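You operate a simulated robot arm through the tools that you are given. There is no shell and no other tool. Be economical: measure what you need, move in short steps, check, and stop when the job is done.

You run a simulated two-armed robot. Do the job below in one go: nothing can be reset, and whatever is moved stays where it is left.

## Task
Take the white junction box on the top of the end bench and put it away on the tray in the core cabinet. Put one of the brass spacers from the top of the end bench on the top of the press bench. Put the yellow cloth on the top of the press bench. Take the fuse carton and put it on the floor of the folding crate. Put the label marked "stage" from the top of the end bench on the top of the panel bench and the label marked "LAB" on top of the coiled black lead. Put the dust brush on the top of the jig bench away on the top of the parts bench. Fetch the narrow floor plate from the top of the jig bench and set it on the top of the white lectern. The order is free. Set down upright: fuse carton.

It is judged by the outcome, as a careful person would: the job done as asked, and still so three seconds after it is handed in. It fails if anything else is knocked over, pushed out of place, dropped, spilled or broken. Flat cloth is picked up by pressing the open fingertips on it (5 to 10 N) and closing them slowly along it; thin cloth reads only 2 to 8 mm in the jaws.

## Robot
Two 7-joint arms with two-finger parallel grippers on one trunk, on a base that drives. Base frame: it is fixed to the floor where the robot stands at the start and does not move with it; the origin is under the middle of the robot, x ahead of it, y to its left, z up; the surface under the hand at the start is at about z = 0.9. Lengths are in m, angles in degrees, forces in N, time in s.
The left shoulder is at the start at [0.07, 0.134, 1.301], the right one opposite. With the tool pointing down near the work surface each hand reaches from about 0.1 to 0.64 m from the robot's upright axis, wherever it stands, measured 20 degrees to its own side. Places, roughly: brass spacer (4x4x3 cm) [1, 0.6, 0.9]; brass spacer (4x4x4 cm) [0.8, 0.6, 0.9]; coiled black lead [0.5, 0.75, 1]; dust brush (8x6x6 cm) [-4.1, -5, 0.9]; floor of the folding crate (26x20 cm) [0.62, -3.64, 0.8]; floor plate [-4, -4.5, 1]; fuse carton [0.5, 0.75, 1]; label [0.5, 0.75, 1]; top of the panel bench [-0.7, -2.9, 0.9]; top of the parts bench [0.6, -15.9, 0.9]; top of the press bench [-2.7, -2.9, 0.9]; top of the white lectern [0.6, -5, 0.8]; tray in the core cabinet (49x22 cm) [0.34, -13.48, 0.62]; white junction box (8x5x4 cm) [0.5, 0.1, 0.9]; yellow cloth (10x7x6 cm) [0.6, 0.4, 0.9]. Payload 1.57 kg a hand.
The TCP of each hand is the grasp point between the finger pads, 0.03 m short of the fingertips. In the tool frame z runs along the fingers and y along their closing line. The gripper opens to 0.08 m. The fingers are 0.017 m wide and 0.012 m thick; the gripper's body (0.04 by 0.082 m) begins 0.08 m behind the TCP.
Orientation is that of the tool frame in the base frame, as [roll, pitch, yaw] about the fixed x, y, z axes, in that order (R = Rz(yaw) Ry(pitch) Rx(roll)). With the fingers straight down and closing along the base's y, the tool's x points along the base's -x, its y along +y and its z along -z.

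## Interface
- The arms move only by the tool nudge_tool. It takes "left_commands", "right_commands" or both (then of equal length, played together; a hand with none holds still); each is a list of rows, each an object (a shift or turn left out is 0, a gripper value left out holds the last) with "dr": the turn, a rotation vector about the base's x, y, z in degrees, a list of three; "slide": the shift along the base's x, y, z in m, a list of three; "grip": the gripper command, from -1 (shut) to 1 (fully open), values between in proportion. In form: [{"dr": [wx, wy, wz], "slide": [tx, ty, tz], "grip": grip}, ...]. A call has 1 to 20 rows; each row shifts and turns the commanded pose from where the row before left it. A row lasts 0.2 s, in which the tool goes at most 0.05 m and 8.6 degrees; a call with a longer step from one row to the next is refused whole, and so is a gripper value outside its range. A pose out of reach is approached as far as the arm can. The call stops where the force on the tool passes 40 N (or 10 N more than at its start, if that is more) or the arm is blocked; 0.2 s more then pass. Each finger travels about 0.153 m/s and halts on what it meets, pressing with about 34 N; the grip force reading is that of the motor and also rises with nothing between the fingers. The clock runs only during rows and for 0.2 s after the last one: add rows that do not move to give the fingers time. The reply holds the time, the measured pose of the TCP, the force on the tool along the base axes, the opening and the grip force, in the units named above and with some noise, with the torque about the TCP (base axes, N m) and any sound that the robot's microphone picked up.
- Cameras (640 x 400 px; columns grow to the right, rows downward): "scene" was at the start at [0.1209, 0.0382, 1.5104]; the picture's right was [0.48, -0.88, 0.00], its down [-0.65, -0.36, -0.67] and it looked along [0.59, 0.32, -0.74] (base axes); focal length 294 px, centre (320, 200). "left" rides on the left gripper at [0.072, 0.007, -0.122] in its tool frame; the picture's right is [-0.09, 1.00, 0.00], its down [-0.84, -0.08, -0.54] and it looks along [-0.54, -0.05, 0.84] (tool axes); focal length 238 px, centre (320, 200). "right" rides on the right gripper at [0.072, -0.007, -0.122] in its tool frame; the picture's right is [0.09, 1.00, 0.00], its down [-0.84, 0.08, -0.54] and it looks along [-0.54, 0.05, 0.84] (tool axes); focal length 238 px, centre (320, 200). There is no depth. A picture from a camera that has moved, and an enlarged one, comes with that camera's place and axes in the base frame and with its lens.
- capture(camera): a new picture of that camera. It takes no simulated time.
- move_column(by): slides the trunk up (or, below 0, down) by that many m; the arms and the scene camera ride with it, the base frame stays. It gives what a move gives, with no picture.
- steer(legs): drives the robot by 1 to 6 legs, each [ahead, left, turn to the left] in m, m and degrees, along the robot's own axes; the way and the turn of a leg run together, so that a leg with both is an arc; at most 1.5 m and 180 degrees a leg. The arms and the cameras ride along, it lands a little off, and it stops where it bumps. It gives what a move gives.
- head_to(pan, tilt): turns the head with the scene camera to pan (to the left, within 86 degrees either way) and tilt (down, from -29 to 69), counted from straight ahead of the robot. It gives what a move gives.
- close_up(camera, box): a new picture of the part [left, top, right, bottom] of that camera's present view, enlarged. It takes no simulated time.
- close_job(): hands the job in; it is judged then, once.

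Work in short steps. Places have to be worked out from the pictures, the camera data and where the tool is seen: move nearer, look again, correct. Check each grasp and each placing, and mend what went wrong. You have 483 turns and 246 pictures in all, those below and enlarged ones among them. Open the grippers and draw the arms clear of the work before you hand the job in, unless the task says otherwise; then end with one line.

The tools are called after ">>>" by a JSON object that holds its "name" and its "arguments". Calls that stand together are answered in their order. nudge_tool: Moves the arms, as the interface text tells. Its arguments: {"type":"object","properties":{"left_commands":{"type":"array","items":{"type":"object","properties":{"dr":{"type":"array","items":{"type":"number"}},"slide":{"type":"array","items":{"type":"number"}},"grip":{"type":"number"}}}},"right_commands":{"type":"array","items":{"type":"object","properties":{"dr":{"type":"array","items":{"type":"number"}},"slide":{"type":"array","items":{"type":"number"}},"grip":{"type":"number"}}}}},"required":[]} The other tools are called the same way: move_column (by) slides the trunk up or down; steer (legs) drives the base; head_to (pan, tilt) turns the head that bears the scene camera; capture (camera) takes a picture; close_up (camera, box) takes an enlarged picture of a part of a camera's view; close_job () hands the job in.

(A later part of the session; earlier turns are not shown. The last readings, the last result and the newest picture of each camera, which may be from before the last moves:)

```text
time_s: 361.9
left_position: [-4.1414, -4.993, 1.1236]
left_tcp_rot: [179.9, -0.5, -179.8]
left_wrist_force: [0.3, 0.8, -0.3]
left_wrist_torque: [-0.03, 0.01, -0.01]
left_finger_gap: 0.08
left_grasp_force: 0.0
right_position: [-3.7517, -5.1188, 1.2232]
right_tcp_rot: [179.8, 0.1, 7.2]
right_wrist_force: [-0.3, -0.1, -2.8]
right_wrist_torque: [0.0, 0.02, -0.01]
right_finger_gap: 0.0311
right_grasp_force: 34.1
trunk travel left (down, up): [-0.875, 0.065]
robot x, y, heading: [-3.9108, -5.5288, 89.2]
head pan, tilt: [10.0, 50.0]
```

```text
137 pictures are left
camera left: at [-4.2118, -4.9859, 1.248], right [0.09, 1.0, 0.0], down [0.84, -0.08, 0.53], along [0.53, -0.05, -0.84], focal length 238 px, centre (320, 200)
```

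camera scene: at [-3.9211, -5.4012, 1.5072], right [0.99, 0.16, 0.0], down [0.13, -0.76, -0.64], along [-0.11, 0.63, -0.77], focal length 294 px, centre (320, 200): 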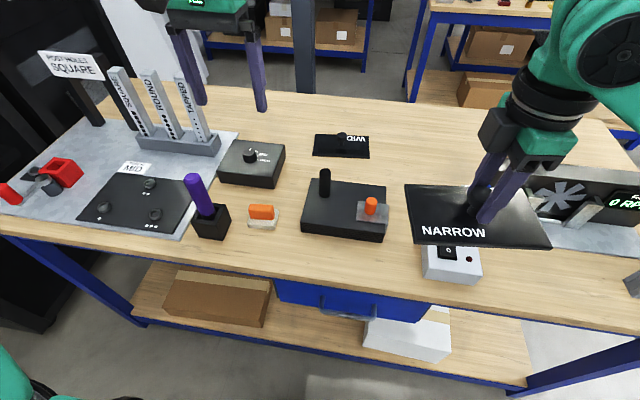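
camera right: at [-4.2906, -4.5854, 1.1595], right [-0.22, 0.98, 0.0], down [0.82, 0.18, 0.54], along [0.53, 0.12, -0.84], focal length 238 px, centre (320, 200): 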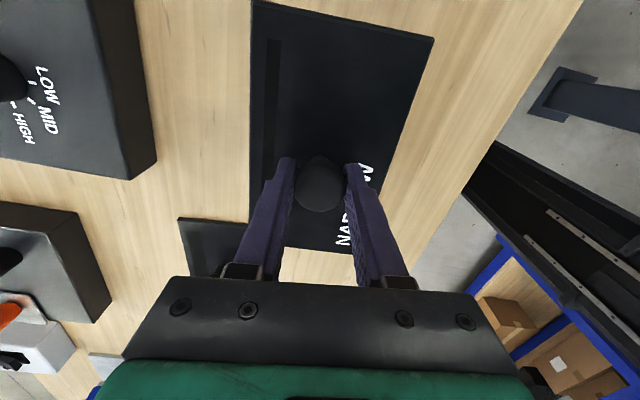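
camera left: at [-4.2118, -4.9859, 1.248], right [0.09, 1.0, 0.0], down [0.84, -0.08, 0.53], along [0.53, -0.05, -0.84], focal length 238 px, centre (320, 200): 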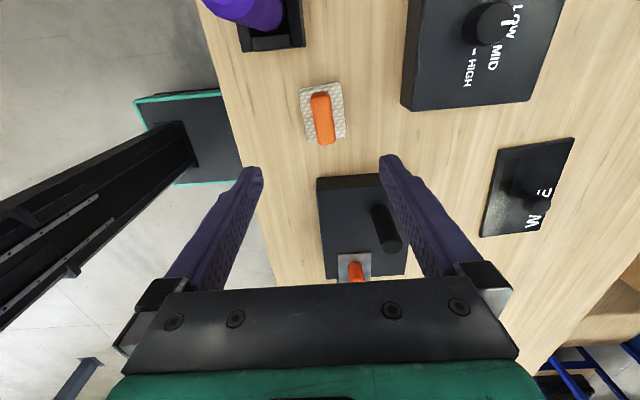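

Handle at [−4.14, −4.99]; camera housing clears the purple handle by ~5 cm. I lower to z≈1.0 and check.

>>> {"name": "nudge_tool", "arguments": {"left_commands": [{"slide": [0.003, 0.003, -0.04]}, {"slide": [0, 0, -0.04]}, {"slide": [0, 0, -0.04]}, {}]}}

>>> {"name": "capture", "arguments": {"camera": "left"}}

>>> {"name": "capture", "arguments": {"camera": "scene"}}

```text
time_s: 362.9
left_position: [-4.1417, -5.0006, 1.013]
left_tcp_rot: [179.7, -0.3, -180.0]
left_wrist_force: [0.1, 0.1, -0.5]
left_wrist_torque: [-0.01, 0.02, 0.0]
left_finger_gap: 0.0798
left_grasp_force: 0.0
left hand out of reach, approached as far as the arm can: row 3
right_position: [-3.7513, -5.1197, 1.223]
right_tcp_rot: [179.9, 0.1, 7.3]
right_wrist_force: [0.1, 0.0, -3.9]
right_wrist_torque: [-0.01, -0.03, 0.01]
right_finger_gap: 0.031
right_grasp_force: 34.4
trunk travel left (down, up): [-0.875, 0.065]
robot x, y, heading: [-3.9078, -5.5292, 89.7]
head pan, tilt: [10.0, 50.0]
```

```text
136 pictures are left
camera left: at [-4.2137, -4.9944, 1.1353], right [0.09, 1.0, 0.0], down [0.84, -0.08, 0.54], along [0.53, -0.05, -0.84], focal length 238 px, centre (320, 200)
```

left: 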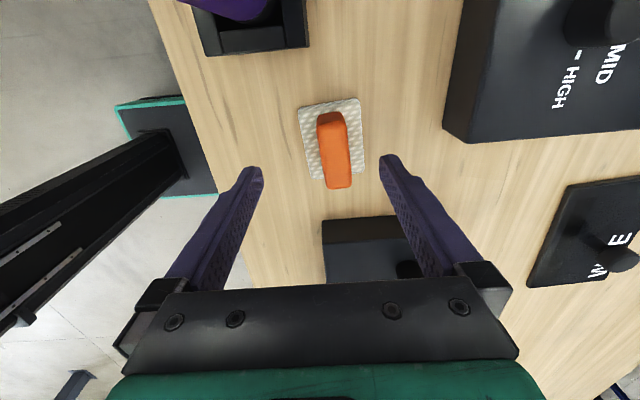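

```text
135 pictures are left
camera scene: at [-3.9209, -5.4015, 1.5072], right [0.99, 0.16, 0.0], down [0.13, -0.76, -0.64], along [-0.11, 0.63, -0.77], focal length 294 px, centre (320, 200)
```

scene: 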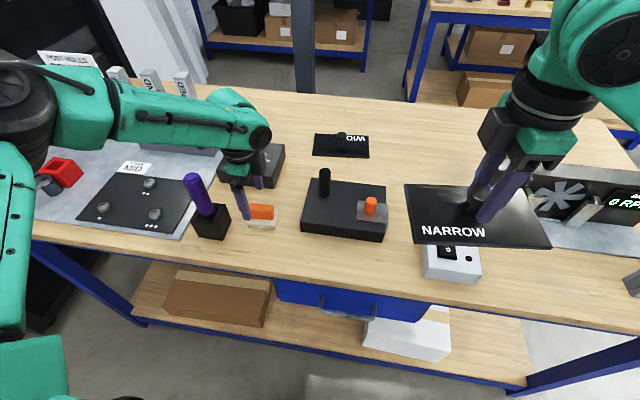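

The left arm needs the base nearer. I lift slightly, drive 8 cm ahead and re-align.

>>> {"name": "nudge_tool", "arguments": {"left_commands": [{"slide": [0, 0, 0.04]}, {"slide": [0, 0, 0.03]}]}}

>>> {"name": "steer", "arguments": {"legs": [[0.09, 0, 0]]}}

>>> {"name": "capture", "arguments": {"camera": "left"}}

```text
time_s: 363.5
left_position: [-4.1399, -5.0015, 1.0844]
left_tcp_rot: [179.8, -0.4, 179.9]
left_wrist_force: [0.5, 0.0, 1.0]
left_wrist_torque: [0.02, 0.0, -0.02]
left_finger_gap: 0.0802
left_grasp_force: 0.1
right_position: [-3.7522, -5.1199, 1.2227]
right_tcp_rot: [179.9, 0.2, 7.3]
right_wrist_force: [-0.2, -0.8, -2.4]
right_wrist_torque: [0.02, 0.02, 0.0]
right_finger_gap: 0.0309
right_grasp_force: 33.2
trunk travel left (down, up): [-0.875, 0.065]
robot x, y, heading: [-3.9114, -5.5277, 89.2]
head pan, tilt: [10.0, 50.0]
```

```text
time_s: 364.6
left_position: [-4.1405, -4.9165, 1.0868]
left_tcp_rot: [179.5, -0.5, -180.0]
left_wrist_force: [0.1, -0.8, -0.1]
left_wrist_torque: [0.01, -0.01, -0.06]
left_finger_gap: 0.08
left_grasp_force: 0.1
right_position: [-3.7512, -5.0353, 1.2259]
right_tcp_rot: [-179.9, 0.1, 7.3]
right_wrist_force: [0.3, -0.9, -2.3]
right_wrist_torque: [0.0, 0.03, -0.01]
right_finger_gap: 0.0308
right_grasp_force: 34.1
trunk travel left (down, up): [-0.875, 0.065]
robot x, y, heading: [-3.9103, -5.437, 89.5]
head pan, tilt: [10.0, 50.0]
```

```text
134 pictures are left
camera left: at [-4.2107, -4.9097, 1.2083], right [0.09, 1.0, 0.01], down [0.84, -0.08, 0.53], along [0.53, -0.04, -0.85], focal length 238 px, centre (320, 200)
```

left: 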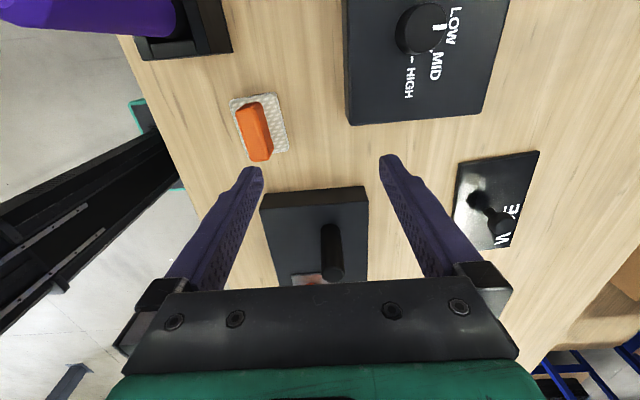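

Handle at [−4.144, −4.986]. Move −0.069 in y, turn +5° and lower.

>>> {"name": "nudge_tool", "arguments": {"left_commands": [{"slide": [-0.002, -0.035, 0], "dr": [0, 0, 2.5]}, {"slide": [-0.001, -0.034, 0], "dr": [0, 0, 2.5]}, {"slide": [0, 0, -0.04]}, {"slide": [0, 0, -0.035]}, {}]}}

>>> {"name": "capture", "arguments": {"camera": "left"}}

```text
time_s: 365.8
left_position: [-4.1425, -4.9832, 1.0091]
left_tcp_rot: [179.7, -0.5, -175.0]
left_wrist_force: [0.3, -0.6, 0.2]
left_wrist_torque: [0.03, 0.0, 0.0]
left_finger_gap: 0.0803
left_grasp_force: 0.2
right_position: [-3.7507, -5.0318, 1.2234]
right_tcp_rot: [180.0, 0.1, 7.3]
right_wrist_force: [-0.7, -0.5, -3.6]
right_wrist_torque: [0.04, -0.06, 0.02]
right_finger_gap: 0.0308
right_grasp_force: 34.3
trunk travel left (down, up): [-0.875, 0.065]
robot x, y, heading: [-3.9121, -5.4379, 89.4]
head pan, tilt: [10.0, 50.0]
```

```text
133 pictures are left
camera left: at [-4.2144, -4.9828, 1.1311], right [0.0, 1.0, 0.0], down [0.84, -0.01, 0.53], along [0.53, 0.0, -0.84], focal length 238 px, centre (320, 200)
```

left: 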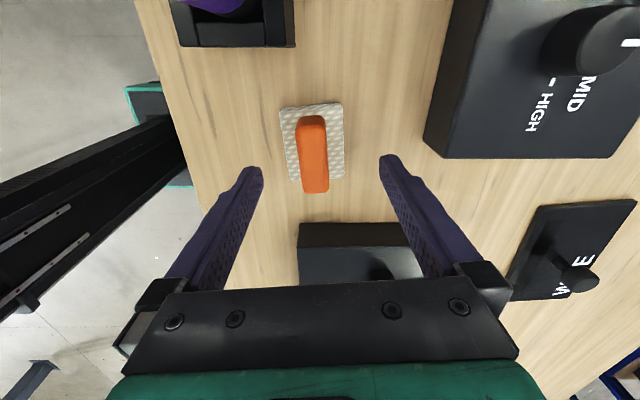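

Small −0.005 y correction, lower to 0.962 and close.

>>> {"name": "nudge_tool", "arguments": {"left_commands": [{"slide": [-0.002, -0.005, -0.025]}, {"slide": [0, 0, -0.022]}, {}, {"grip": 0.3}, {"grip": -0.2}, {"grip": -0.6}, {"grip": -0.9}, {}]}}

>>> {"name": "nudge_tool", "arguments": {"left_commands": [{"slide": [0, 0, 0.02]}, {"slide": [0, 0, 0.04]}, {"slide": [0, 0, 0.04]}, {"slide": [0.03, 0, 0.035]}, {"slide": [0.03, 0, 0.035]}, {"slide": [0.02, 0, 0.035]}]}}

>>> {"name": "capture", "arguments": {"camera": "left"}}

```text
time_s: 367.6
left_position: [-4.1441, -4.9851, 0.962]
left_tcp_rot: [179.7, -0.6, -175.0]
left_wrist_force: [-0.6, -0.2, -0.7]
left_wrist_torque: [0.0, -0.03, 0.01]
left_finger_gap: 0.0232
left_grasp_force: 34.4
right_position: [-3.7526, -5.0299, 1.2232]
right_tcp_rot: [179.9, 0.1, 7.4]
right_wrist_force: [-0.5, 0.2, -3.2]
right_wrist_torque: [-0.02, 0.0, 0.0]
right_finger_gap: 0.0309
right_grasp_force: 33.4
trunk travel left (down, up): [-0.875, 0.065]
robot x, y, heading: [-3.9084, -5.4408, 89.5]
head pan, tilt: [10.0, 50.0]
```

```text
time_s: 369.0
left_position: [-4.0639, -4.9869, 1.1667]
left_tcp_rot: [179.9, -0.5, -175.0]
left_wrist_force: [-0.4, -0.6, -1.4]
left_wrist_torque: [-0.02, 0.05, 0.0]
left_finger_gap: 0.0229
left_grasp_force: 33.9
right_position: [-3.7498, -5.0294, 1.2218]
right_tcp_rot: [179.9, 0.3, 7.3]
right_wrist_force: [1.1, -0.5, -2.6]
right_wrist_torque: [0.03, -0.03, 0.0]
right_finger_gap: 0.0309
right_grasp_force: 34.2
trunk travel left (down, up): [-0.875, 0.065]
robot x, y, heading: [-3.9092, -5.4376, 89.2]
head pan, tilt: [10.0, 50.0]
```

```text
132 pictures are left
camera left: at [-4.1353, -4.9854, 1.289], right [0.0, 1.0, 0.0], down [0.85, 0.0, 0.53], along [0.53, 0.0, -0.85], focal length 238 px, centre (320, 200)
```

left: 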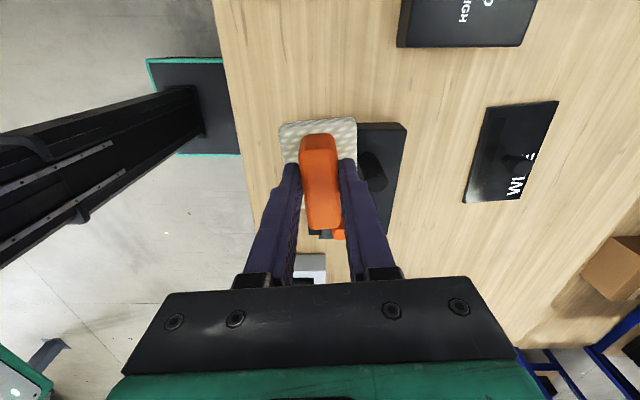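

Brush is held. I back off, strafe east across the open floor, then face the white lectern from the west.

>>> {"name": "steer", "arguments": {"legs": [[-0.28, 0, 0.5], [0, -1.45, 0], [0, -1.2, 0], [0, 0, -90]]}}

>>> {"name": "head_to", "arguments": {"pan": 15, "tilt": 25}}

>>> {"name": "capture", "arguments": {"camera": "scene"}}

```text
time_s: 387.2
left_position: [-0.8215, -5.5703, 1.166]
left_tcp_rot: [180.0, -0.4, 95.6]
left_wrist_force: [0.6, 0.2, -1.3]
left_wrist_torque: [0.01, -0.02, 0.0]
left_finger_gap: 0.0228
left_grasp_force: 33.7
right_position: [-0.8606, -5.8843, 1.2215]
right_tcp_rot: [179.7, 0.2, -82.0]
right_wrist_force: [-0.3, -0.8, -3.5]
right_wrist_torque: [-0.02, -0.02, -0.02]
right_finger_gap: 0.0309
right_grasp_force: 33.7
trunk travel left (down, up): [-0.875, 0.065]
robot x, y, heading: [-1.2753, -5.7309, 0.1]
head pan, tilt: [10.0, 50.0]
```

```text
time_s: 388.1
left_position: [-0.8207, -5.5689, 1.1654]
left_tcp_rot: [179.9, -0.5, 95.6]
left_wrist_force: [-0.7, -0.3, -0.9]
left_wrist_torque: [0.01, -0.02, 0.01]
left_finger_gap: 0.023
left_grasp_force: 33.6
right_position: [-0.8613, -5.8829, 1.2234]
right_tcp_rot: [179.8, 0.2, -82.1]
right_wrist_force: [0.7, -0.8, -3.3]
right_wrist_torque: [0.01, -0.01, -0.03]
right_finger_gap: 0.0307
right_grasp_force: 33.8
trunk travel left (down, up): [-0.875, 0.065]
robot x, y, heading: [-1.2748, -5.7288, 0.2]
head pan, tilt: [15.0, 25.0]
```

```text
131 pictures are left
camera scene: at [-1.1308, -5.7061, 1.5446], right [0.26, -0.97, 0.0], down [-0.41, -0.11, -0.91], along [0.88, 0.23, -0.42], focal length 294 px, centre (320, 200)
```

scene: 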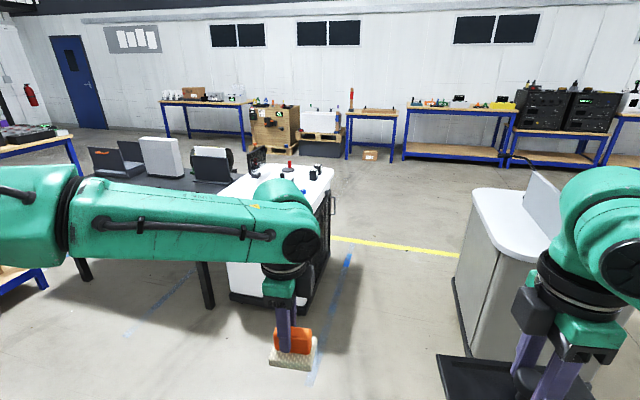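

I move to just west of the white lectern to look at its top.

>>> {"name": "steer", "arguments": {"legs": [[0.6, 0.75, 0]]}}

>>> {"name": "head_to", "arguments": {"pan": 0, "tilt": 35}}

>>> {"name": "capture", "arguments": {"camera": "scene"}}

```text
time_s: 393.1
left_position: [-0.2109, -4.8293, 1.1653]
left_tcp_rot: [179.8, -0.5, 94.6]
left_wrist_force: [-1.1, 0.1, -1.1]
left_wrist_torque: [0.05, 0.0, -0.02]
left_finger_gap: 0.023
left_grasp_force: 33.8
right_position: [-0.2574, -5.1418, 1.2224]
right_tcp_rot: [179.9, 0.3, -83.0]
right_wrist_force: [-0.2, -0.3, -3.2]
right_wrist_torque: [0.0, 0.02, -0.01]
right_finger_gap: 0.031
right_grasp_force: 34.6
trunk travel left (down, up): [-0.875, 0.065]
robot x, y, heading: [-0.664, -4.9803, -1.0]
head pan, tilt: [15.0, 25.0]
```

```text
time_s: 393.9
left_position: [-0.2089, -4.8288, 1.1659]
left_tcp_rot: [179.9, -0.5, 94.7]
left_wrist_force: [-0.3, -0.6, -1.4]
left_wrist_torque: [-0.01, 0.0, 0.0]
left_finger_gap: 0.0227
left_grasp_force: 34.0
right_position: [-0.2562, -5.1409, 1.2221]
right_tcp_rot: [179.9, 0.1, -83.0]
right_wrist_force: [-1.0, -0.4, -2.9]
right_wrist_torque: [-0.07, 0.0, 0.0]
right_finger_gap: 0.0309
right_grasp_force: 34.0
trunk travel left (down, up): [-0.875, 0.065]
robot x, y, heading: [-0.6643, -4.9786, -0.9]
head pan, tilt: [0.0, 35.0]
```

```text
130 pictures are left
camera scene: at [-0.5236, -4.9829, 1.5289], right [-0.02, -1.0, 0.0], down [-0.57, 0.01, -0.82], along [0.82, -0.01, -0.57], focal length 294 px, centre (320, 200)
```

scene: 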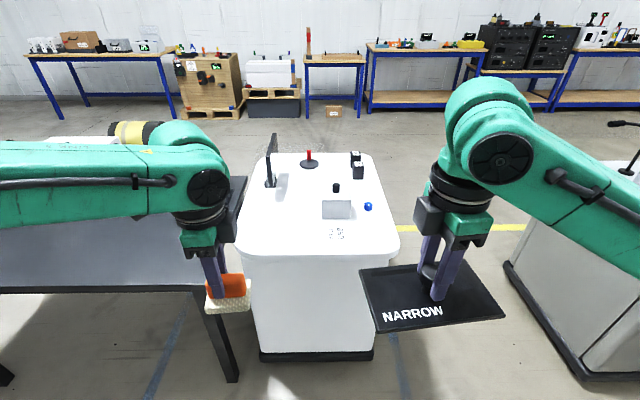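

The lectern's near-left part of the top is free around [0.37, −4.86]. I drive closer so the right hand can reach it, staying clear of the black table's leg.

>>> {"name": "steer", "arguments": {"legs": [[0.47, 0.27, 0.9]]}}

>>> {"name": "head_to", "arguments": {"pan": -10, "tilt": 50}}

>>> {"name": "capture", "arguments": {"camera": "scene"}}

```text
time_s: 397.0
left_position: [0.2592, -4.5537, 1.1662]
left_tcp_rot: [179.8, -0.5, 95.7]
left_wrist_force: [-0.8, -0.2, -0.6]
left_wrist_torque: [-0.01, 0.0, 0.02]
left_finger_gap: 0.0232
left_grasp_force: 33.9
right_position: [0.2185, -4.8677, 1.2231]
right_tcp_rot: [179.9, 0.2, -82.0]
right_wrist_force: [-1.1, 0.7, -2.9]
right_wrist_torque: [0.01, -0.02, -0.01]
right_finger_gap: 0.0311
right_grasp_force: 34.3
trunk travel left (down, up): [-0.875, 0.065]
robot x, y, heading: [-0.1911, -4.7146, 0.4]
head pan, tilt: [0.0, 35.0]
```

```text
time_s: 397.8
left_position: [0.2594, -4.5542, 1.1657]
left_tcp_rot: [179.9, -0.5, 95.6]
left_wrist_force: [-0.2, -0.5, -1.0]
left_wrist_torque: [0.02, 0.0, 0.0]
left_finger_gap: 0.023
left_grasp_force: 34.2
right_position: [0.2199, -4.8677, 1.2217]
right_tcp_rot: [179.7, 0.2, -82.1]
right_wrist_force: [0.2, -0.1, -3.8]
right_wrist_torque: [-0.01, -0.03, -0.02]
right_finger_gap: 0.0308
right_grasp_force: 33.8
trunk travel left (down, up): [-0.875, 0.065]
robot x, y, heading: [-0.1926, -4.7122, 0.2]
head pan, tilt: [-10.0, 50.0]
```

```text
129 pictures are left
camera scene: at [-0.0628, -4.7284, 1.5072], right [-0.17, -0.99, 0.0], down [-0.75, 0.13, -0.64], along [0.63, -0.11, -0.77], focal length 294 px, centre (320, 200)
```

scene: 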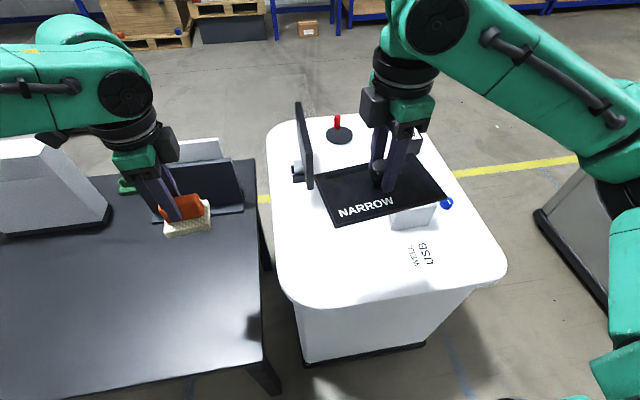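

Target for the plate centre: about [0.33, −4.85]. I move above and lower to z≈0.95 first.

>>> {"name": "nudge_tool", "arguments": {"right_commands": [{"slide": [0.04, 0.005, -0.02]}, {"slide": [0.04, 0.005, -0.02]}, {"slide": [0.03, 0.005, -0.03]}, {"slide": [0, 0, -0.045]}, {"slide": [0, 0, -0.045]}, {"slide": [0, 0, -0.045]}, {"slide": [0, 0, -0.045]}, {}]}}

>>> {"name": "capture", "arguments": {"camera": "scene"}}

>>> {"name": "capture", "arguments": {"camera": "right"}}

```text
time_s: 399.6
left_position: [0.2591, -4.5542, 1.1657]
left_tcp_rot: [179.8, -0.5, 95.7]
left_wrist_force: [0.8, -0.7, -0.4]
left_wrist_torque: [-0.03, 0.0, -0.01]
left_finger_gap: 0.0231
left_grasp_force: 34.1
right_position: [0.3284, -4.8532, 0.9708]
right_tcp_rot: [179.8, 0.1, -82.0]
right_wrist_force: [0.0, -0.6, -3.4]
right_wrist_torque: [-0.01, -0.03, 0.02]
right_finger_gap: 0.031
right_grasp_force: 33.9
trunk travel left (down, up): [-0.875, 0.065]
robot x, y, heading: [-0.1911, -4.713, 0.2]
head pan, tilt: [-10.0, 50.0]
```

```text
128 pictures are left
camera scene: at [-0.0631, -4.7287, 1.5072], right [-0.17, -0.99, 0.0], down [-0.76, 0.13, -0.64], along [0.63, -0.11, -0.77], focal length 294 px, centre (320, 200)
```

scene: 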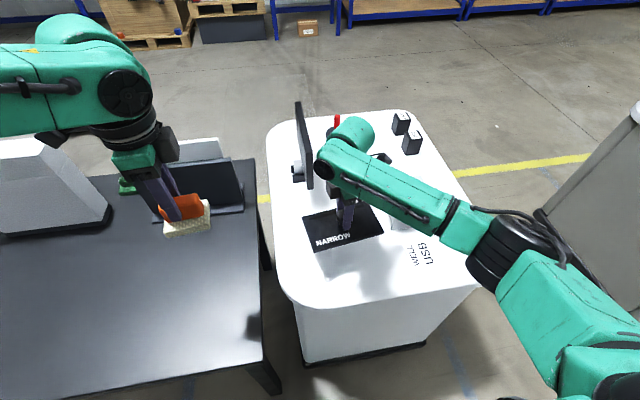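

```text
127 pictures are left
camera right: at [0.346, -4.9227, 1.0926], right [-0.97, -0.23, 0.0], down [-0.19, 0.82, 0.54], along [-0.13, 0.53, -0.84], focal length 238 px, centre (320, 200)
```

right: 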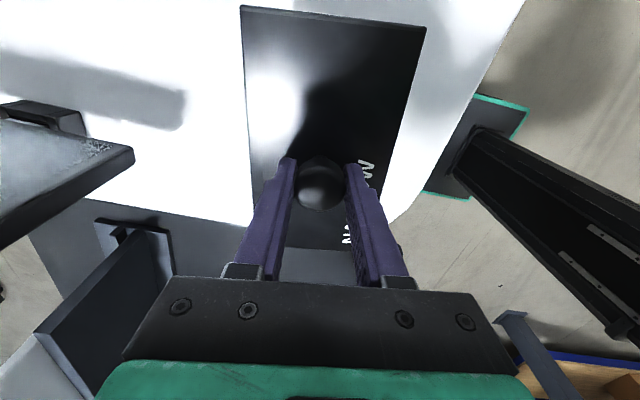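

Position is over a clear area. Lowering further.

>>> {"name": "nudge_tool", "arguments": {"right_commands": [{"slide": [0, 0, -0.04]}, {"slide": [0, 0, -0.04]}, {"slide": [0, 0, -0.01]}, {"slide": [0, 0, -0.01]}, {}]}}

>>> {"name": "nudge_tool", "arguments": {"right_commands": [{"slide": [0, 0, -0.004]}, {"slide": [0, 0, -0.004]}, {"slide": [0, 0, -0.004]}, {}]}}

```text
time_s: 400.8
left_position: [0.2612, -4.5538, 1.1651]
left_tcp_rot: [179.9, -0.5, 95.6]
left_wrist_force: [-1.0, 0.2, 0.0]
left_wrist_torque: [-0.03, -0.04, -0.01]
left_finger_gap: 0.0233
left_grasp_force: 33.8
right_position: [0.3289, -4.8525, 0.8725]
right_tcp_rot: [179.8, 0.1, -81.8]
right_wrist_force: [0.1, 0.0, -3.7]
right_wrist_torque: [0.02, -0.01, 0.01]
right_finger_gap: 0.0312
right_grasp_force: 34.0
trunk travel left (down, up): [-0.875, 0.065]
robot x, y, heading: [-0.193, -4.7181, -0.3]
head pan, tilt: [-10.0, 50.0]
```

```text
time_s: 401.8
left_position: [0.2579, -4.5546, 1.1673]
left_tcp_rot: [179.7, -0.4, 95.7]
left_wrist_force: [0.1, -0.2, 0.0]
left_wrist_torque: [0.01, 0.05, -0.02]
left_finger_gap: 0.0229
left_grasp_force: 34.1
right_position: [0.3285, -4.8525, 0.8639]
right_tcp_rot: [-179.9, 0.1, -81.9]
right_wrist_force: [6.4, -1.6, 24.9]
right_wrist_torque: [0.04, 0.03, -0.04]
right_finger_gap: 0.0312
right_grasp_force: 34.3
trunk travel left (down, up): [-0.875, 0.065]
robot x, y, heading: [-0.1919, -4.7163, 0.0]
head pan, tilt: [-10.0, 50.0]
```

Contact. I ease up 3 mm, open and lift.

>>> {"name": "nudge_tool", "arguments": {"right_commands": [{"slide": [0, 0, 0.003]}, {}, {"grip": -0.1}, {"grip": 0.3}, {"grip": 0.6}, {}, {"slide": [0, 0, 0.03]}, {"slide": [0, 0, 0.045]}, {"slide": [0, 0, 0.045]}, {"slide": [0, 0, 0.045]}, {"slide": [-0.03, 0, 0.035]}, {"slide": [-0.03, 0, 0.035]}]}}

>>> {"name": "capture", "arguments": {"camera": "scene"}}

```text
time_s: 404.4
left_position: [0.2573, -4.557, 1.1664]
left_tcp_rot: [179.7, -0.5, 95.7]
left_wrist_force: [0.5, 0.1, -0.1]
left_wrist_torque: [-0.02, -0.01, 0.0]
left_finger_gap: 0.0228
left_grasp_force: 34.3
right_position: [0.2694, -4.8548, 1.0987]
right_tcp_rot: [179.9, 0.1, -82.0]
right_wrist_force: [-0.2, -0.2, 0.5]
right_wrist_torque: [-0.01, -0.01, 0.02]
right_finger_gap: 0.064
right_grasp_force: 0.1
trunk travel left (down, up): [-0.875, 0.065]
robot x, y, heading: [-0.191, -4.7161, -0.1]
head pan, tilt: [-10.0, 50.0]
```

```text
126 pictures are left
camera scene: at [-0.0659, -4.7297, 1.5074], right [-0.17, -0.99, 0.0], down [-0.75, 0.13, -0.64], along [0.63, -0.11, -0.77], focal length 294 px, centre (320, 200)
```

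scene: 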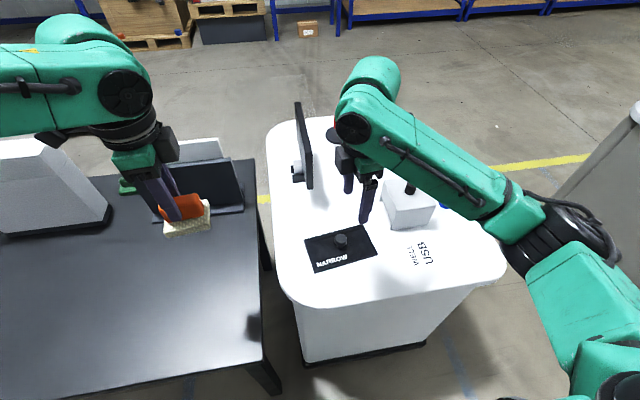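

The NARROW plate lies on the lectern. I back out, pass through the gap eastwards and head north up the aisle (brush still in the left hand).

>>> {"name": "steer", "arguments": {"legs": [[-0.75, 0, 0], [0, -1.02, 0]]}}

>>> {"name": "nudge_tool", "arguments": {"right_commands": [{"slide": [0, -0.02, 0.04], "grip": 1}, {"slide": [0, -0.02, 0.04]}]}}

```text
time_s: 413.3
left_position: [-0.4816, -5.564, 1.1663]
left_tcp_rot: [179.9, -0.4, 96.6]
left_wrist_force: [0.0, 0.1, -0.9]
left_wrist_torque: [0.05, -0.01, 0.05]
left_finger_gap: 0.023
left_grasp_force: 34.2
right_position: [-0.4651, -5.8645, 1.0968]
right_tcp_rot: [179.8, 0.1, -81.1]
right_wrist_force: [-0.3, 0.6, -0.1]
right_wrist_torque: [0.0, 0.03, -0.01]
right_finger_gap: 0.0644
right_grasp_force: 0.0
trunk travel left (down, up): [-0.875, 0.065]
robot x, y, heading: [-0.928, -5.7354, 0.7]
head pan, tilt: [-10.0, 50.0]
```

```text
time_s: 413.9
left_position: [-0.4831, -5.5648, 1.166]
left_tcp_rot: [179.7, -0.5, 96.6]
left_wrist_force: [-0.1, 0.7, -0.4]
left_wrist_torque: [0.02, 0.0, 0.02]
left_finger_gap: 0.0229
left_grasp_force: 34.5
right_position: [-0.4667, -5.9045, 1.1774]
right_tcp_rot: [179.8, 0.2, -81.0]
right_wrist_force: [0.1, -0.3, 0.3]
right_wrist_torque: [0.0, 0.03, -0.02]
right_finger_gap: 0.0803
right_grasp_force: 0.0
trunk travel left (down, up): [-0.875, 0.065]
robot x, y, heading: [-0.9301, -5.7321, 0.8]
head pan, tilt: [-10.0, 50.0]
```

>>> {"name": "steer", "arguments": {"legs": [[0.4, 0, -0.8], [1.2, 0, 0], [1.0, 0, 0], [0, 0, 90], [1.45, 0, 0]]}}

```text
time_s: 437.4
left_position: [1.4682, -3.8428, 1.1659]
left_tcp_rot: [179.8, -0.5, -173.8]
left_wrist_force: [0.4, 0.1, -1.7]
left_wrist_torque: [-0.01, -0.02, -0.01]
left_finger_gap: 0.023
left_grasp_force: 33.9
right_position: [1.8094, -3.829, 1.177]
right_tcp_rot: [179.9, 0.1, 8.7]
right_wrist_force: [0.3, -0.2, 0.1]
right_wrist_torque: [0.0, -0.02, 0.01]
right_finger_gap: 0.0802
right_grasp_force: 0.1
trunk travel left (down, up): [-0.875, 0.065]
robot x, y, heading: [1.632, -4.2913, 90.6]
head pan, tilt: [-10.0, 50.0]
```

Continuing north along the aisle.

>>> {"name": "steer", "arguments": {"legs": [[1.45, 0, -0.5], [1.45, 0, 0], [1.45, 0, 0], [0.8, 0.02, 0], [0, 0, 90]]}}

```text
time_s: 465.9
left_position: [1.1275, 0.6832, 1.1668]
left_tcp_rot: [179.8, -0.4, -82.1]
left_wrist_force: [1.2, 0.6, 0.2]
left_wrist_torque: [-0.04, 0.03, -0.02]
left_finger_gap: 0.023
left_grasp_force: 34.1
right_position: [1.1043, 1.0234, 1.1767]
right_tcp_rot: [179.8, 0.2, 100.3]
right_wrist_force: [-0.2, -0.8, -0.4]
right_wrist_torque: [0.02, -0.01, 0.0]
right_finger_gap: 0.0799
right_grasp_force: 0.1
trunk travel left (down, up): [-0.875, 0.065]
robot x, y, heading: [1.5705, 0.8622, -177.5]
head pan, tilt: [-10.0, 50.0]
```

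>>> {"name": "steer", "arguments": {"legs": [[0, -0.55, -2.5], [0.1, -0.35, 0], [0.25, -0.2, 0], [1.15, 0, 0], [0, 0, 180]]}}

```text
time_s: 485.8
left_position: [0.5097, 2.1749, 1.1657]
left_tcp_rot: [179.7, -0.6, 100.5]
left_wrist_force: [-0.2, 0.2, 0.0]
left_wrist_torque: [0.01, 0.02, 0.02]
left_finger_gap: 0.0231
left_grasp_force: 33.6
right_position: [0.5488, 1.8361, 1.1756]
right_tcp_rot: [179.8, 0.1, -77.2]
right_wrist_force: [0.9, 0.6, -0.4]
right_wrist_torque: [-0.02, 0.02, -0.01]
right_finger_gap: 0.0802
right_grasp_force: 0.0
trunk travel left (down, up): [-0.875, 0.065]
robot x, y, heading: [0.0767, 1.9774, 5.0]
head pan, tilt: [-10.0, 50.0]
```

>>> {"name": "nudge_tool", "arguments": {"left_commands": [{"slide": [-0.02, 0, 0.04]}, {"slide": [-0.02, 0, 0.03]}], "right_commands": [{"slide": [-0.02, 0, 0.04]}, {"slide": [-0.02, 0, 0.03]}]}}

>>> {"name": "steer", "arguments": {"legs": [[-0.12, 0, -5], [0, -1.2, 0], [0, -0.48, 0]]}}

>>> {"name": "head_to", "arguments": {"pan": 0, "tilt": 50}}

>>> {"name": "capture", "arguments": {"camera": "scene"}}

>>> {"name": "capture", "arguments": {"camera": "right"}}

```text
time_s: 486.4
left_position: [0.4649, 2.1735, 1.2374]
left_tcp_rot: [179.6, -0.5, 100.5]
left_wrist_force: [0.8, -0.3, -0.3]
left_wrist_torque: [-0.01, -0.02, 0.02]
left_finger_gap: 0.0231
left_grasp_force: 34.0
right_position: [0.5048, 1.8361, 1.2481]
right_tcp_rot: [-179.9, 0.2, -77.3]
right_wrist_force: [0.6, 0.4, -0.3]
right_wrist_torque: [0.0, -0.05, 0.01]
right_finger_gap: 0.0798
right_grasp_force: 0.1
trunk travel left (down, up): [-0.875, 0.065]
robot x, y, heading: [0.0767, 1.9774, 4.8]
head pan, tilt: [-10.0, 50.0]
```

```text
time_s: 495.8
left_position: [0.3669, 0.4522, 1.236]
left_tcp_rot: [179.9, -0.4, 95.7]
left_wrist_force: [-0.6, -0.2, 0.3]
left_wrist_torque: [-0.02, -0.02, -0.03]
left_finger_gap: 0.0228
left_grasp_force: 33.6
right_position: [0.3772, 0.1119, 1.2478]
right_tcp_rot: [179.8, 0.0, -82.1]
right_wrist_force: [0.1, 0.2, 0.0]
right_wrist_torque: [-0.03, 0.0, 0.0]
right_finger_gap: 0.0802
right_grasp_force: 0.1
trunk travel left (down, up): [-0.875, 0.065]
robot x, y, heading: [-0.0427, 0.2885, -0.1]
head pan, tilt: [-10.0, 50.0]
```

```text
time_s: 496.5
left_position: [0.3668, 0.449, 1.2356]
left_tcp_rot: [179.9, -0.5, 95.7]
left_wrist_force: [-0.9, -0.5, -0.6]
left_wrist_torque: [0.0, 0.04, -0.02]
left_finger_gap: 0.0232
left_grasp_force: 33.9
right_position: [0.3782, 0.11, 1.2473]
right_tcp_rot: [179.9, 0.2, -82.0]
right_wrist_force: [-0.1, -0.2, -0.2]
right_wrist_torque: [-0.02, 0.03, 0.01]
right_finger_gap: 0.0798
right_grasp_force: 0.0
trunk travel left (down, up): [-0.875, 0.065]
robot x, y, heading: [-0.0449, 0.2876, -0.2]
head pan, tilt: [0.0, 50.0]
```

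```text
125 pictures are left
camera scene: at [0.085, 0.2879, 1.5072], right [0.0, -1.0, 0.0], down [-0.77, 0.0, -0.64], along [0.64, 0.0, -0.77], focal length 294 px, centre (320, 200)
```

scene: 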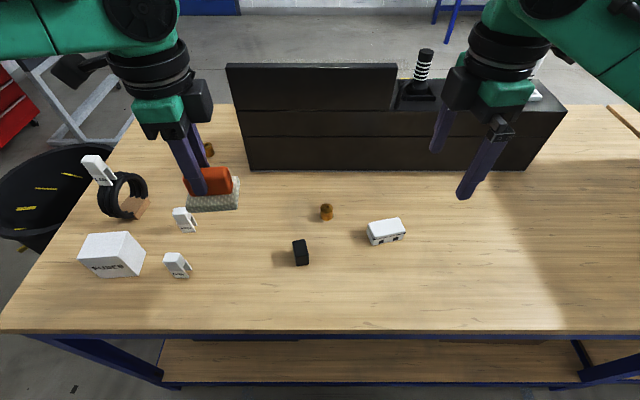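

```text
124 pictures are left
camera right: at [0.3946, 0.0403, 1.3685], right [-0.97, -0.23, 0.0], down [-0.19, 0.82, 0.54], along [-0.13, 0.53, -0.84], focal length 238 px, centre (320, 200)
```

right: 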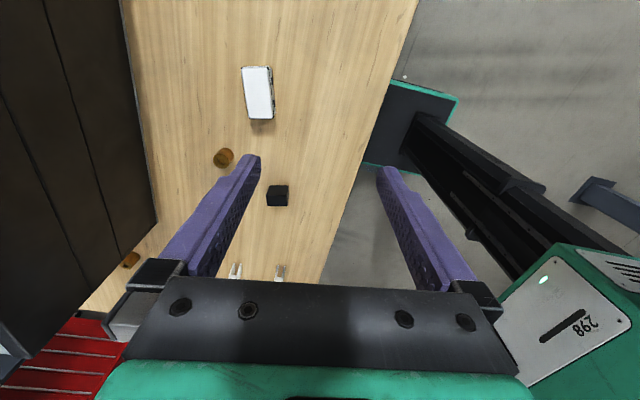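

The junction box is at about [0.477, 0.127], long side roughly along y, skewed ~15°. I move over it with a small turn and look.

>>> {"name": "nudge_tool", "arguments": {"right_commands": [{"slide": [0.033, 0.005, -0.02], "dr": [0, 0, 4.5]}, {"slide": [0.033, 0.005, -0.02], "dr": [0, 0, 4.5]}, {"slide": [0.033, 0.006, -0.02]}, {"slide": [0, 0, -0.045]}, {"slide": [0, 0, -0.045]}, {}]}}

>>> {"name": "capture", "arguments": {"camera": "right"}}

```text
time_s: 497.9
left_position: [0.3669, 0.4502, 1.2367]
left_tcp_rot: [179.9, -0.5, 95.8]
left_wrist_force: [-0.4, 0.6, -0.2]
left_wrist_torque: [-0.01, -0.01, 0.0]
left_finger_gap: 0.0229
left_grasp_force: 33.8
right_position: [0.478, 0.1281, 1.0967]
right_tcp_rot: [179.9, 0.0, -73.0]
right_wrist_force: [-0.3, 0.2, 0.0]
right_wrist_torque: [0.0, -0.03, 0.0]
right_finger_gap: 0.0803
right_grasp_force: 0.2
trunk travel left (down, up): [-0.875, 0.065]
robot x, y, heading: [-0.0431, 0.2894, -0.1]
head pan, tilt: [0.0, 50.0]
```

```text
123 pictures are left
camera right: at [0.5052, 0.0615, 1.2188], right [-0.93, -0.38, 0.0], down [-0.32, 0.78, 0.54], along [-0.21, 0.5, -0.84], focal length 238 px, centre (320, 200)
```

right: 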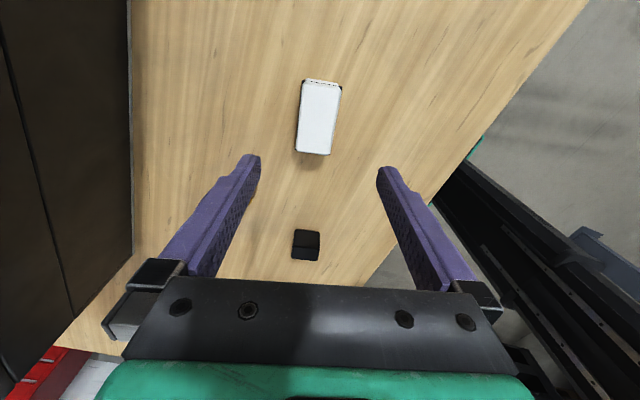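

Centred at [0.480, 0.125]. Lowering to TCP 0.936 and closing.

>>> {"name": "nudge_tool", "arguments": {"right_commands": [{"slide": [0.002, -0.003, -0.04]}, {"slide": [0, 0, -0.04]}, {"slide": [0, 0, -0.04]}, {"slide": [0, 0, -0.04]}, {}, {"grip": 0.5}, {"grip": 0.2}, {"grip": -0.2}, {"grip": -0.6}, {}]}}

>>> {"name": "nudge_tool", "arguments": {"right_commands": [{"slide": [0, 0, 0.02]}, {"slide": [0, 0, 0.045]}, {"slide": [0, 0, 0.045]}, {"slide": [-0.03, 0, 0.035]}, {"slide": [-0.03, 0, 0.035]}, {"slide": [-0.03, 0, 0.035]}]}}

>>> {"name": "capture", "arguments": {"camera": "right"}}

```text
time_s: 500.1
left_position: [0.3665, 0.4496, 1.2353]
left_tcp_rot: [179.9, -0.5, 95.7]
left_wrist_force: [-0.6, -0.1, -1.3]
left_wrist_torque: [0.01, -0.01, 0.0]
left_finger_gap: 0.0231
left_grasp_force: 33.9
right_position: [0.4808, 0.1236, 0.9356]
right_tcp_rot: [179.9, 0.1, -73.0]
right_wrist_force: [0.1, 0.7, 0.2]
right_wrist_torque: [0.12, -0.06, -0.01]
right_finger_gap: 0.0434
right_grasp_force: 34.0
trunk travel left (down, up): [-0.875, 0.065]
robot x, y, heading: [-0.0452, 0.291, -0.0]
head pan, tilt: [0.0, 50.0]
```

```text
time_s: 501.5
left_position: [0.3651, 0.4492, 1.2355]
left_tcp_rot: [179.9, -0.6, 95.7]
left_wrist_force: [-0.4, 0.5, -1.7]
left_wrist_torque: [0.02, 0.0, 0.0]
left_finger_gap: 0.023
left_grasp_force: 33.9
right_position: [0.3881, 0.122, 1.1533]
right_tcp_rot: [179.8, 0.1, -73.0]
right_wrist_force: [-0.8, 0.6, -1.7]
right_wrist_torque: [-0.03, -0.06, 0.02]
right_finger_gap: 0.0435
right_grasp_force: 34.2
trunk travel left (down, up): [-0.875, 0.065]
robot x, y, heading: [-0.0432, 0.2893, -0.1]
head pan, tilt: [0.0, 50.0]
```

```text
122 pictures are left
camera right: at [0.4152, 0.0559, 1.2749], right [-0.93, -0.38, 0.0], down [-0.32, 0.78, 0.54], along [-0.21, 0.5, -0.84], focal length 238 px, centre (320, 200)
```

right: 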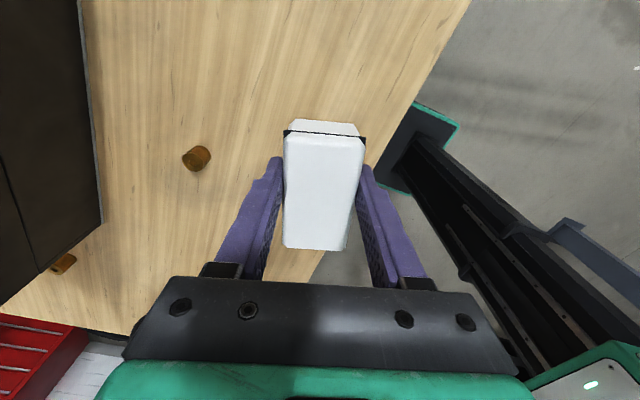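

Junction box held (43 mm). I retrace the proven route around the bench end to the aisle.

>>> {"name": "steer", "arguments": {"legs": [[-0.1, 1.4, 0], [0, 0.22, 0], [0, 0, -90], [0, 1.27, 0], [0.15, 0.3, 0], [1.1, 0.03, 0]]}}

```text
time_s: 526.8
left_position: [1.6437, 0.2153, 1.2357]
left_tcp_rot: [179.8, -0.5, 6.0]
left_wrist_force: [-1.2, -0.5, -0.7]
left_wrist_torque: [0.01, 0.02, -0.01]
left_finger_gap: 0.023
left_grasp_force: 34.1
right_position: [1.3162, 0.1907, 1.1515]
right_tcp_rot: [179.9, 0.2, -162.7]
right_wrist_force: [0.1, -0.5, -1.2]
right_wrist_torque: [0.01, 0.01, 0.01]
right_finger_gap: 0.0438
right_grasp_force: 34.2
trunk travel left (down, up): [-0.875, 0.065]
robot x, y, heading: [1.476, 0.6228, -89.8]
head pan, tilt: [0.0, 50.0]
```

>>> {"name": "steer", "arguments": {"legs": [[1.44, 0.1, 0], [1.45, 0, 0], [1.45, 0, 0], [1.45, 0, 0], [0.9, 0, 0]]}}

>>> {"name": "head_to", "arguments": {"pan": 0, "tilt": 10}}

>>> {"name": "capture", "arguments": {"camera": "scene"}}

```text
time_s: 558.8
left_position: [1.7477, -6.4827, 1.2358]
left_tcp_rot: [179.8, -0.5, 5.2]
left_wrist_force: [0.4, -0.1, -0.3]
left_wrist_torque: [-0.05, 0.02, 0.01]
left_finger_gap: 0.0231
left_grasp_force: 33.7
right_position: [1.4199, -6.5023, 1.1525]
right_tcp_rot: [179.9, 0.1, -163.5]
right_wrist_force: [-0.9, 0.8, -1.5]
right_wrist_torque: [0.02, -0.01, 0.03]
right_finger_gap: 0.0439
right_grasp_force: 34.0
trunk travel left (down, up): [-0.875, 0.065]
robot x, y, heading: [1.5979, -6.0718, -90.5]
head pan, tilt: [0.0, 50.0]
```

```text
time_s: 559.9
left_position: [1.747, -6.4848, 1.2355]
left_tcp_rot: [179.8, -0.5, 5.2]
left_wrist_force: [-0.5, 0.1, -0.5]
left_wrist_torque: [0.04, 0.01, 0.02]
left_finger_gap: 0.023
left_grasp_force: 33.3
right_position: [1.4203, -6.5038, 1.1523]
right_tcp_rot: [179.7, 0.2, -163.6]
right_wrist_force: [-0.2, -0.4, -0.8]
right_wrist_torque: [0.02, -0.01, 0.0]
right_finger_gap: 0.0438
right_grasp_force: 33.8
trunk travel left (down, up): [-0.875, 0.065]
robot x, y, heading: [1.5886, -6.0719, -90.6]
head pan, tilt: [0.0, 10.0]
```

```text
121 pictures are left
camera scene: at [1.5894, -6.216, 1.569], right [-1.0, 0.01, 0.0], down [0.0, 0.17, -0.98], along [-0.01, -0.98, -0.17], focal length 294 px, centre (320, 200)
```

scene: 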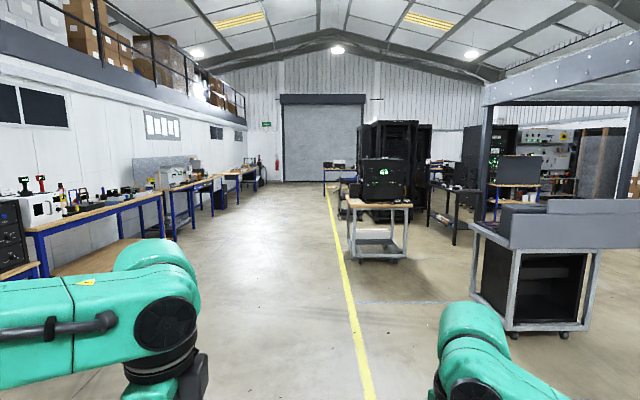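

The aisle is clear. I drive another 5.6 m south, keeping left of the yellow line.

>>> {"name": "steer", "arguments": {"legs": [[1.44, 0.1, 0], [1.45, 0, 0], [1.45, 0, 0], [1.2, 0, 0]]}}

>>> {"name": "head_to", "arguments": {"pan": -45, "tilt": 20}}

>>> {"name": "capture", "arguments": {"camera": "scene"}}

```text
time_s: 586.2
left_position: [1.8442, -12.0058, 1.2363]
left_tcp_rot: [179.9, -0.5, 6.3]
left_wrist_force: [0.0, -0.2, 0.0]
left_wrist_torque: [-0.03, -0.04, -0.02]
left_finger_gap: 0.0229
left_grasp_force: 33.9
right_position: [1.518, -12.033, 1.1522]
right_tcp_rot: [-180.0, 0.1, -162.4]
right_wrist_force: [-0.4, 0.4, -1.7]
right_wrist_torque: [0.01, 0.02, 0.0]
right_finger_gap: 0.0435
right_grasp_force: 33.7
trunk travel left (down, up): [-0.875, 0.065]
robot x, y, heading: [1.6743, -11.5978, -89.2]
head pan, tilt: [0.0, 10.0]
```

```text
time_s: 587.4
left_position: [1.8441, -12.0065, 1.2343]
left_tcp_rot: [180.0, -0.6, 6.3]
left_wrist_force: [0.1, -1.1, -0.3]
left_wrist_torque: [0.0, 0.01, -0.01]
left_finger_gap: 0.0227
left_grasp_force: 33.8
right_position: [1.5186, -12.0334, 1.1525]
right_tcp_rot: [179.8, 0.1, -162.3]
right_wrist_force: [0.3, -0.4, -2.1]
right_wrist_torque: [0.0, 0.02, -0.01]
right_finger_gap: 0.0438
right_grasp_force: 33.7
trunk travel left (down, up): [-0.875, 0.065]
robot x, y, heading: [1.6777, -11.5998, -89.1]
head pan, tilt: [-45.0, 20.0]
```

```text
120 pictures are left
camera scene: at [1.615, -11.715, 1.5528], right [-0.72, 0.7, 0.0], down [0.24, 0.24, -0.94], along [-0.66, -0.67, -0.34], focal length 294 px, centre (320, 200)
```

scene: 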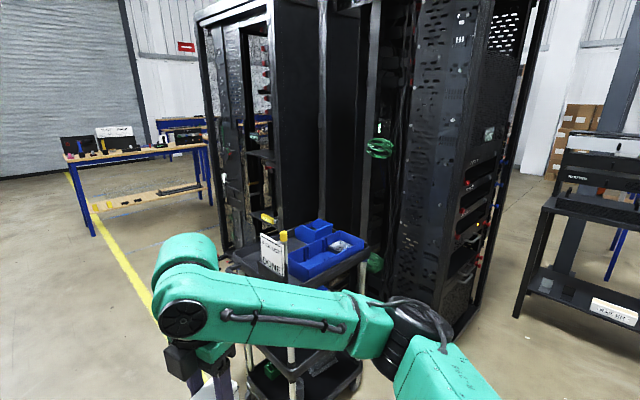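

Racks and a cart with blue bins are on the right; the open-fronted rack beyond looks like the core cabinet. I drive to y≈−13.45 and turn to face it.

>>> {"name": "steer", "arguments": {"legs": [[1.3, 0.1, 0], [0.5, 0, 0], [0, 0, -90.5]]}}

>>> {"name": "head_to", "arguments": {"pan": 0, "tilt": 25}}

>>> {"name": "capture", "arguments": {"camera": "scene"}}

```text
time_s: 600.3
left_position: [1.3808, -13.5664, 1.2356]
left_tcp_rot: [180.0, -0.5, -84.6]
left_wrist_force: [-0.2, 0.0, -0.2]
left_wrist_torque: [0.0, 0.02, 0.0]
left_finger_gap: 0.023
left_grasp_force: 34.3
right_position: [1.36, -13.2392, 1.1515]
right_tcp_rot: [179.8, 0.0, 106.8]
right_wrist_force: [-0.6, 0.1, -2.2]
right_wrist_torque: [0.04, -0.04, -0.01]
right_finger_gap: 0.0433
right_grasp_force: 34.2
trunk travel left (down, up): [-0.875, 0.065]
robot x, y, heading: [1.7943, -13.4044, 179.4]
head pan, tilt: [-45.0, 20.0]
```

```text
time_s: 601.4
left_position: [1.3798, -13.566, 1.2364]
left_tcp_rot: [179.8, -0.5, -84.5]
left_wrist_force: [0.8, 0.1, -1.8]
left_wrist_torque: [-0.01, 0.04, 0.01]
left_finger_gap: 0.023
left_grasp_force: 34.1
right_position: [1.3591, -13.2394, 1.1525]
right_tcp_rot: [179.8, 0.1, 106.7]
right_wrist_force: [0.5, -0.3, -2.0]
right_wrist_torque: [0.04, 0.0, 0.02]
right_finger_gap: 0.0435
right_grasp_force: 33.6
trunk travel left (down, up): [-0.875, 0.065]
robot x, y, heading: [1.7927, -13.4051, 179.7]
head pan, tilt: [0.0, 25.0]
```

```text
119 pictures are left
camera scene: at [1.6507, -13.4051, 1.5447], right [0.01, 1.0, 0.0], down [0.42, 0.0, -0.91], along [-0.91, 0.0, -0.42], focal length 294 px, centre (320, 200)
```

scene: 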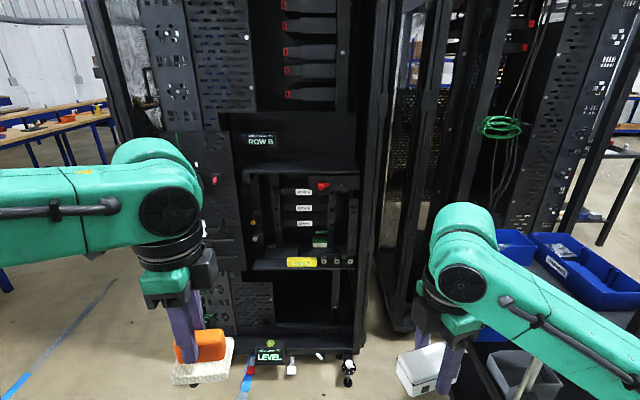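

The shelf opening at about z 0.62 is in the cabinet ahead. I zoom in on it.

>>> {"name": "close_up", "arguments": {"camera": "scene", "box": [210, 150, 400, 390]}}

```text
1.67 times, centred on (305, 270) of scene
camera zoom: at [1.6507, -13.4051, 1.5447], right [0.01, 1.0, 0.0], down [0.42, 0.0, -0.91], along [-0.91, 0.0, -0.42], focal length 491 px, centre (345, 83)
```

zoom: 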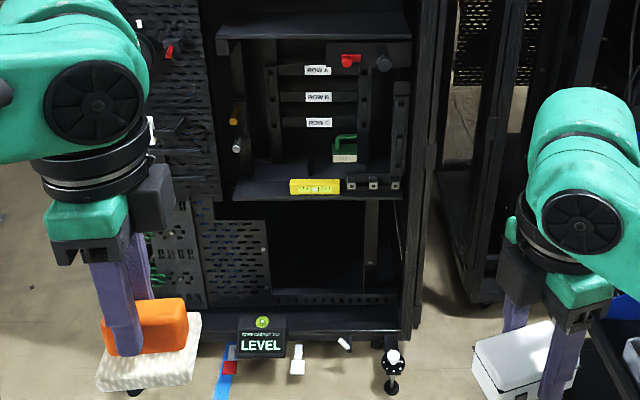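

I move closer and to the left, and lower the trunk, to see the tray surface and line up the right hand.

>>> {"name": "steer", "arguments": {"legs": [[0.55, 0.2, 0]]}}

>>> {"name": "move_column", "arguments": {"by": -0.2}}

>>> {"name": "head_to", "arguments": {"pan": -5, "tilt": 40}}

>>> {"name": "capture", "arguments": {"camera": "scene"}}

>>> {"name": "capture", "arguments": {"camera": "right"}}

```text
time_s: 604.8
left_position: [0.8242, -13.7666, 1.2354]
left_tcp_rot: [179.8, -0.5, -84.3]
left_wrist_force: [0.1, 0.0, -0.7]
left_wrist_torque: [-0.01, -0.01, 0.0]
left_finger_gap: 0.0227
left_grasp_force: 33.9
right_position: [0.8012, -13.4408, 1.1527]
right_tcp_rot: [179.9, 0.1, 106.9]
right_wrist_force: [-0.7, 1.0, -1.0]
right_wrist_torque: [0.01, -0.01, -0.01]
right_finger_gap: 0.0436
right_grasp_force: 34.0
trunk travel left (down, up): [-0.875, 0.065]
robot x, y, heading: [1.2283, -13.6057, -179.9]
head pan, tilt: [0.0, 25.0]
```

```text
time_s: 607.0
left_position: [0.8221, -13.7676, 1.0356]
left_tcp_rot: [179.7, -0.5, -84.4]
left_wrist_force: [-0.3, 0.0, -0.7]
left_wrist_torque: [0.02, 0.01, -0.04]
left_finger_gap: 0.0232
left_grasp_force: 33.8
right_position: [0.8002, -13.4407, 0.953]
right_tcp_rot: [179.7, 0.1, 106.9]
right_wrist_force: [-0.3, 0.2, -2.3]
right_wrist_torque: [0.02, 0.02, 0.0]
right_finger_gap: 0.0438
right_grasp_force: 34.4
trunk travel left (down, up): [-0.675, 0.265]
robot x, y, heading: [1.2328, -13.6027, -180.2]
head pan, tilt: [0.0, 25.0]
```

```text
time_s: 607.8
left_position: [0.8217, -13.7679, 1.0347]
left_tcp_rot: [179.8, -0.5, -84.4]
left_wrist_force: [-0.1, -1.2, -0.2]
left_wrist_torque: [-0.02, 0.02, 0.0]
left_finger_gap: 0.0234
left_grasp_force: 34.2
right_position: [0.8, -13.4407, 0.9523]
right_tcp_rot: [179.8, 0.2, 106.8]
right_wrist_force: [0.3, 0.1, -2.0]
right_wrist_torque: [0.02, -0.01, -0.03]
right_finger_gap: 0.0438
right_grasp_force: 34.2
trunk travel left (down, up): [-0.675, 0.265]
robot x, y, heading: [1.2339, -13.6061, -180.2]
head pan, tilt: [-5.0, 40.0]
```

```text
117 pictures are left
camera scene: at [1.0986, -13.5984, 1.3214], right [0.09, 1.0, 0.0], down [0.64, -0.06, -0.77], along [-0.76, 0.07, -0.64], focal length 294 px, centre (320, 200)
```

scene: 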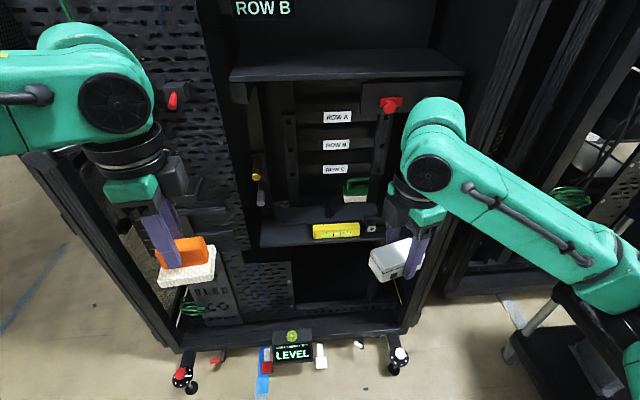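

```text
116 pictures are left
camera right: at [0.7718, -13.3734, 1.0741], right [0.93, 0.38, 0.0], down [0.32, -0.78, 0.54], along [0.21, -0.5, -0.84], focal length 238 px, centre (320, 200)
```

right: 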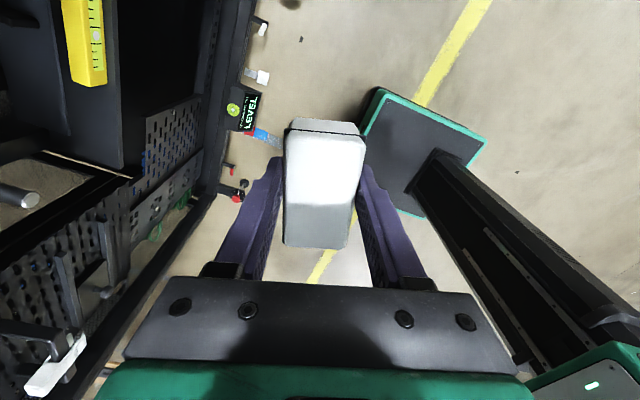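

>>> {"name": "close_up", "arguments": {"camera": "scene", "box": [235, 60, 425, 270]}}

```text
1.90 times, centred on (330, 165) of scene
camera zoom: at [1.0986, -13.5984, 1.3214], right [0.09, 1.0, 0.0], down [0.64, -0.06, -0.77], along [-0.76, 0.07, -0.64], focal length 561 px, centre (301, 267)
```

zoom: 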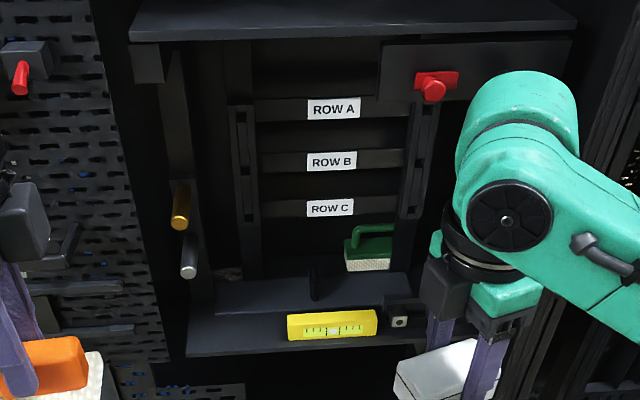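

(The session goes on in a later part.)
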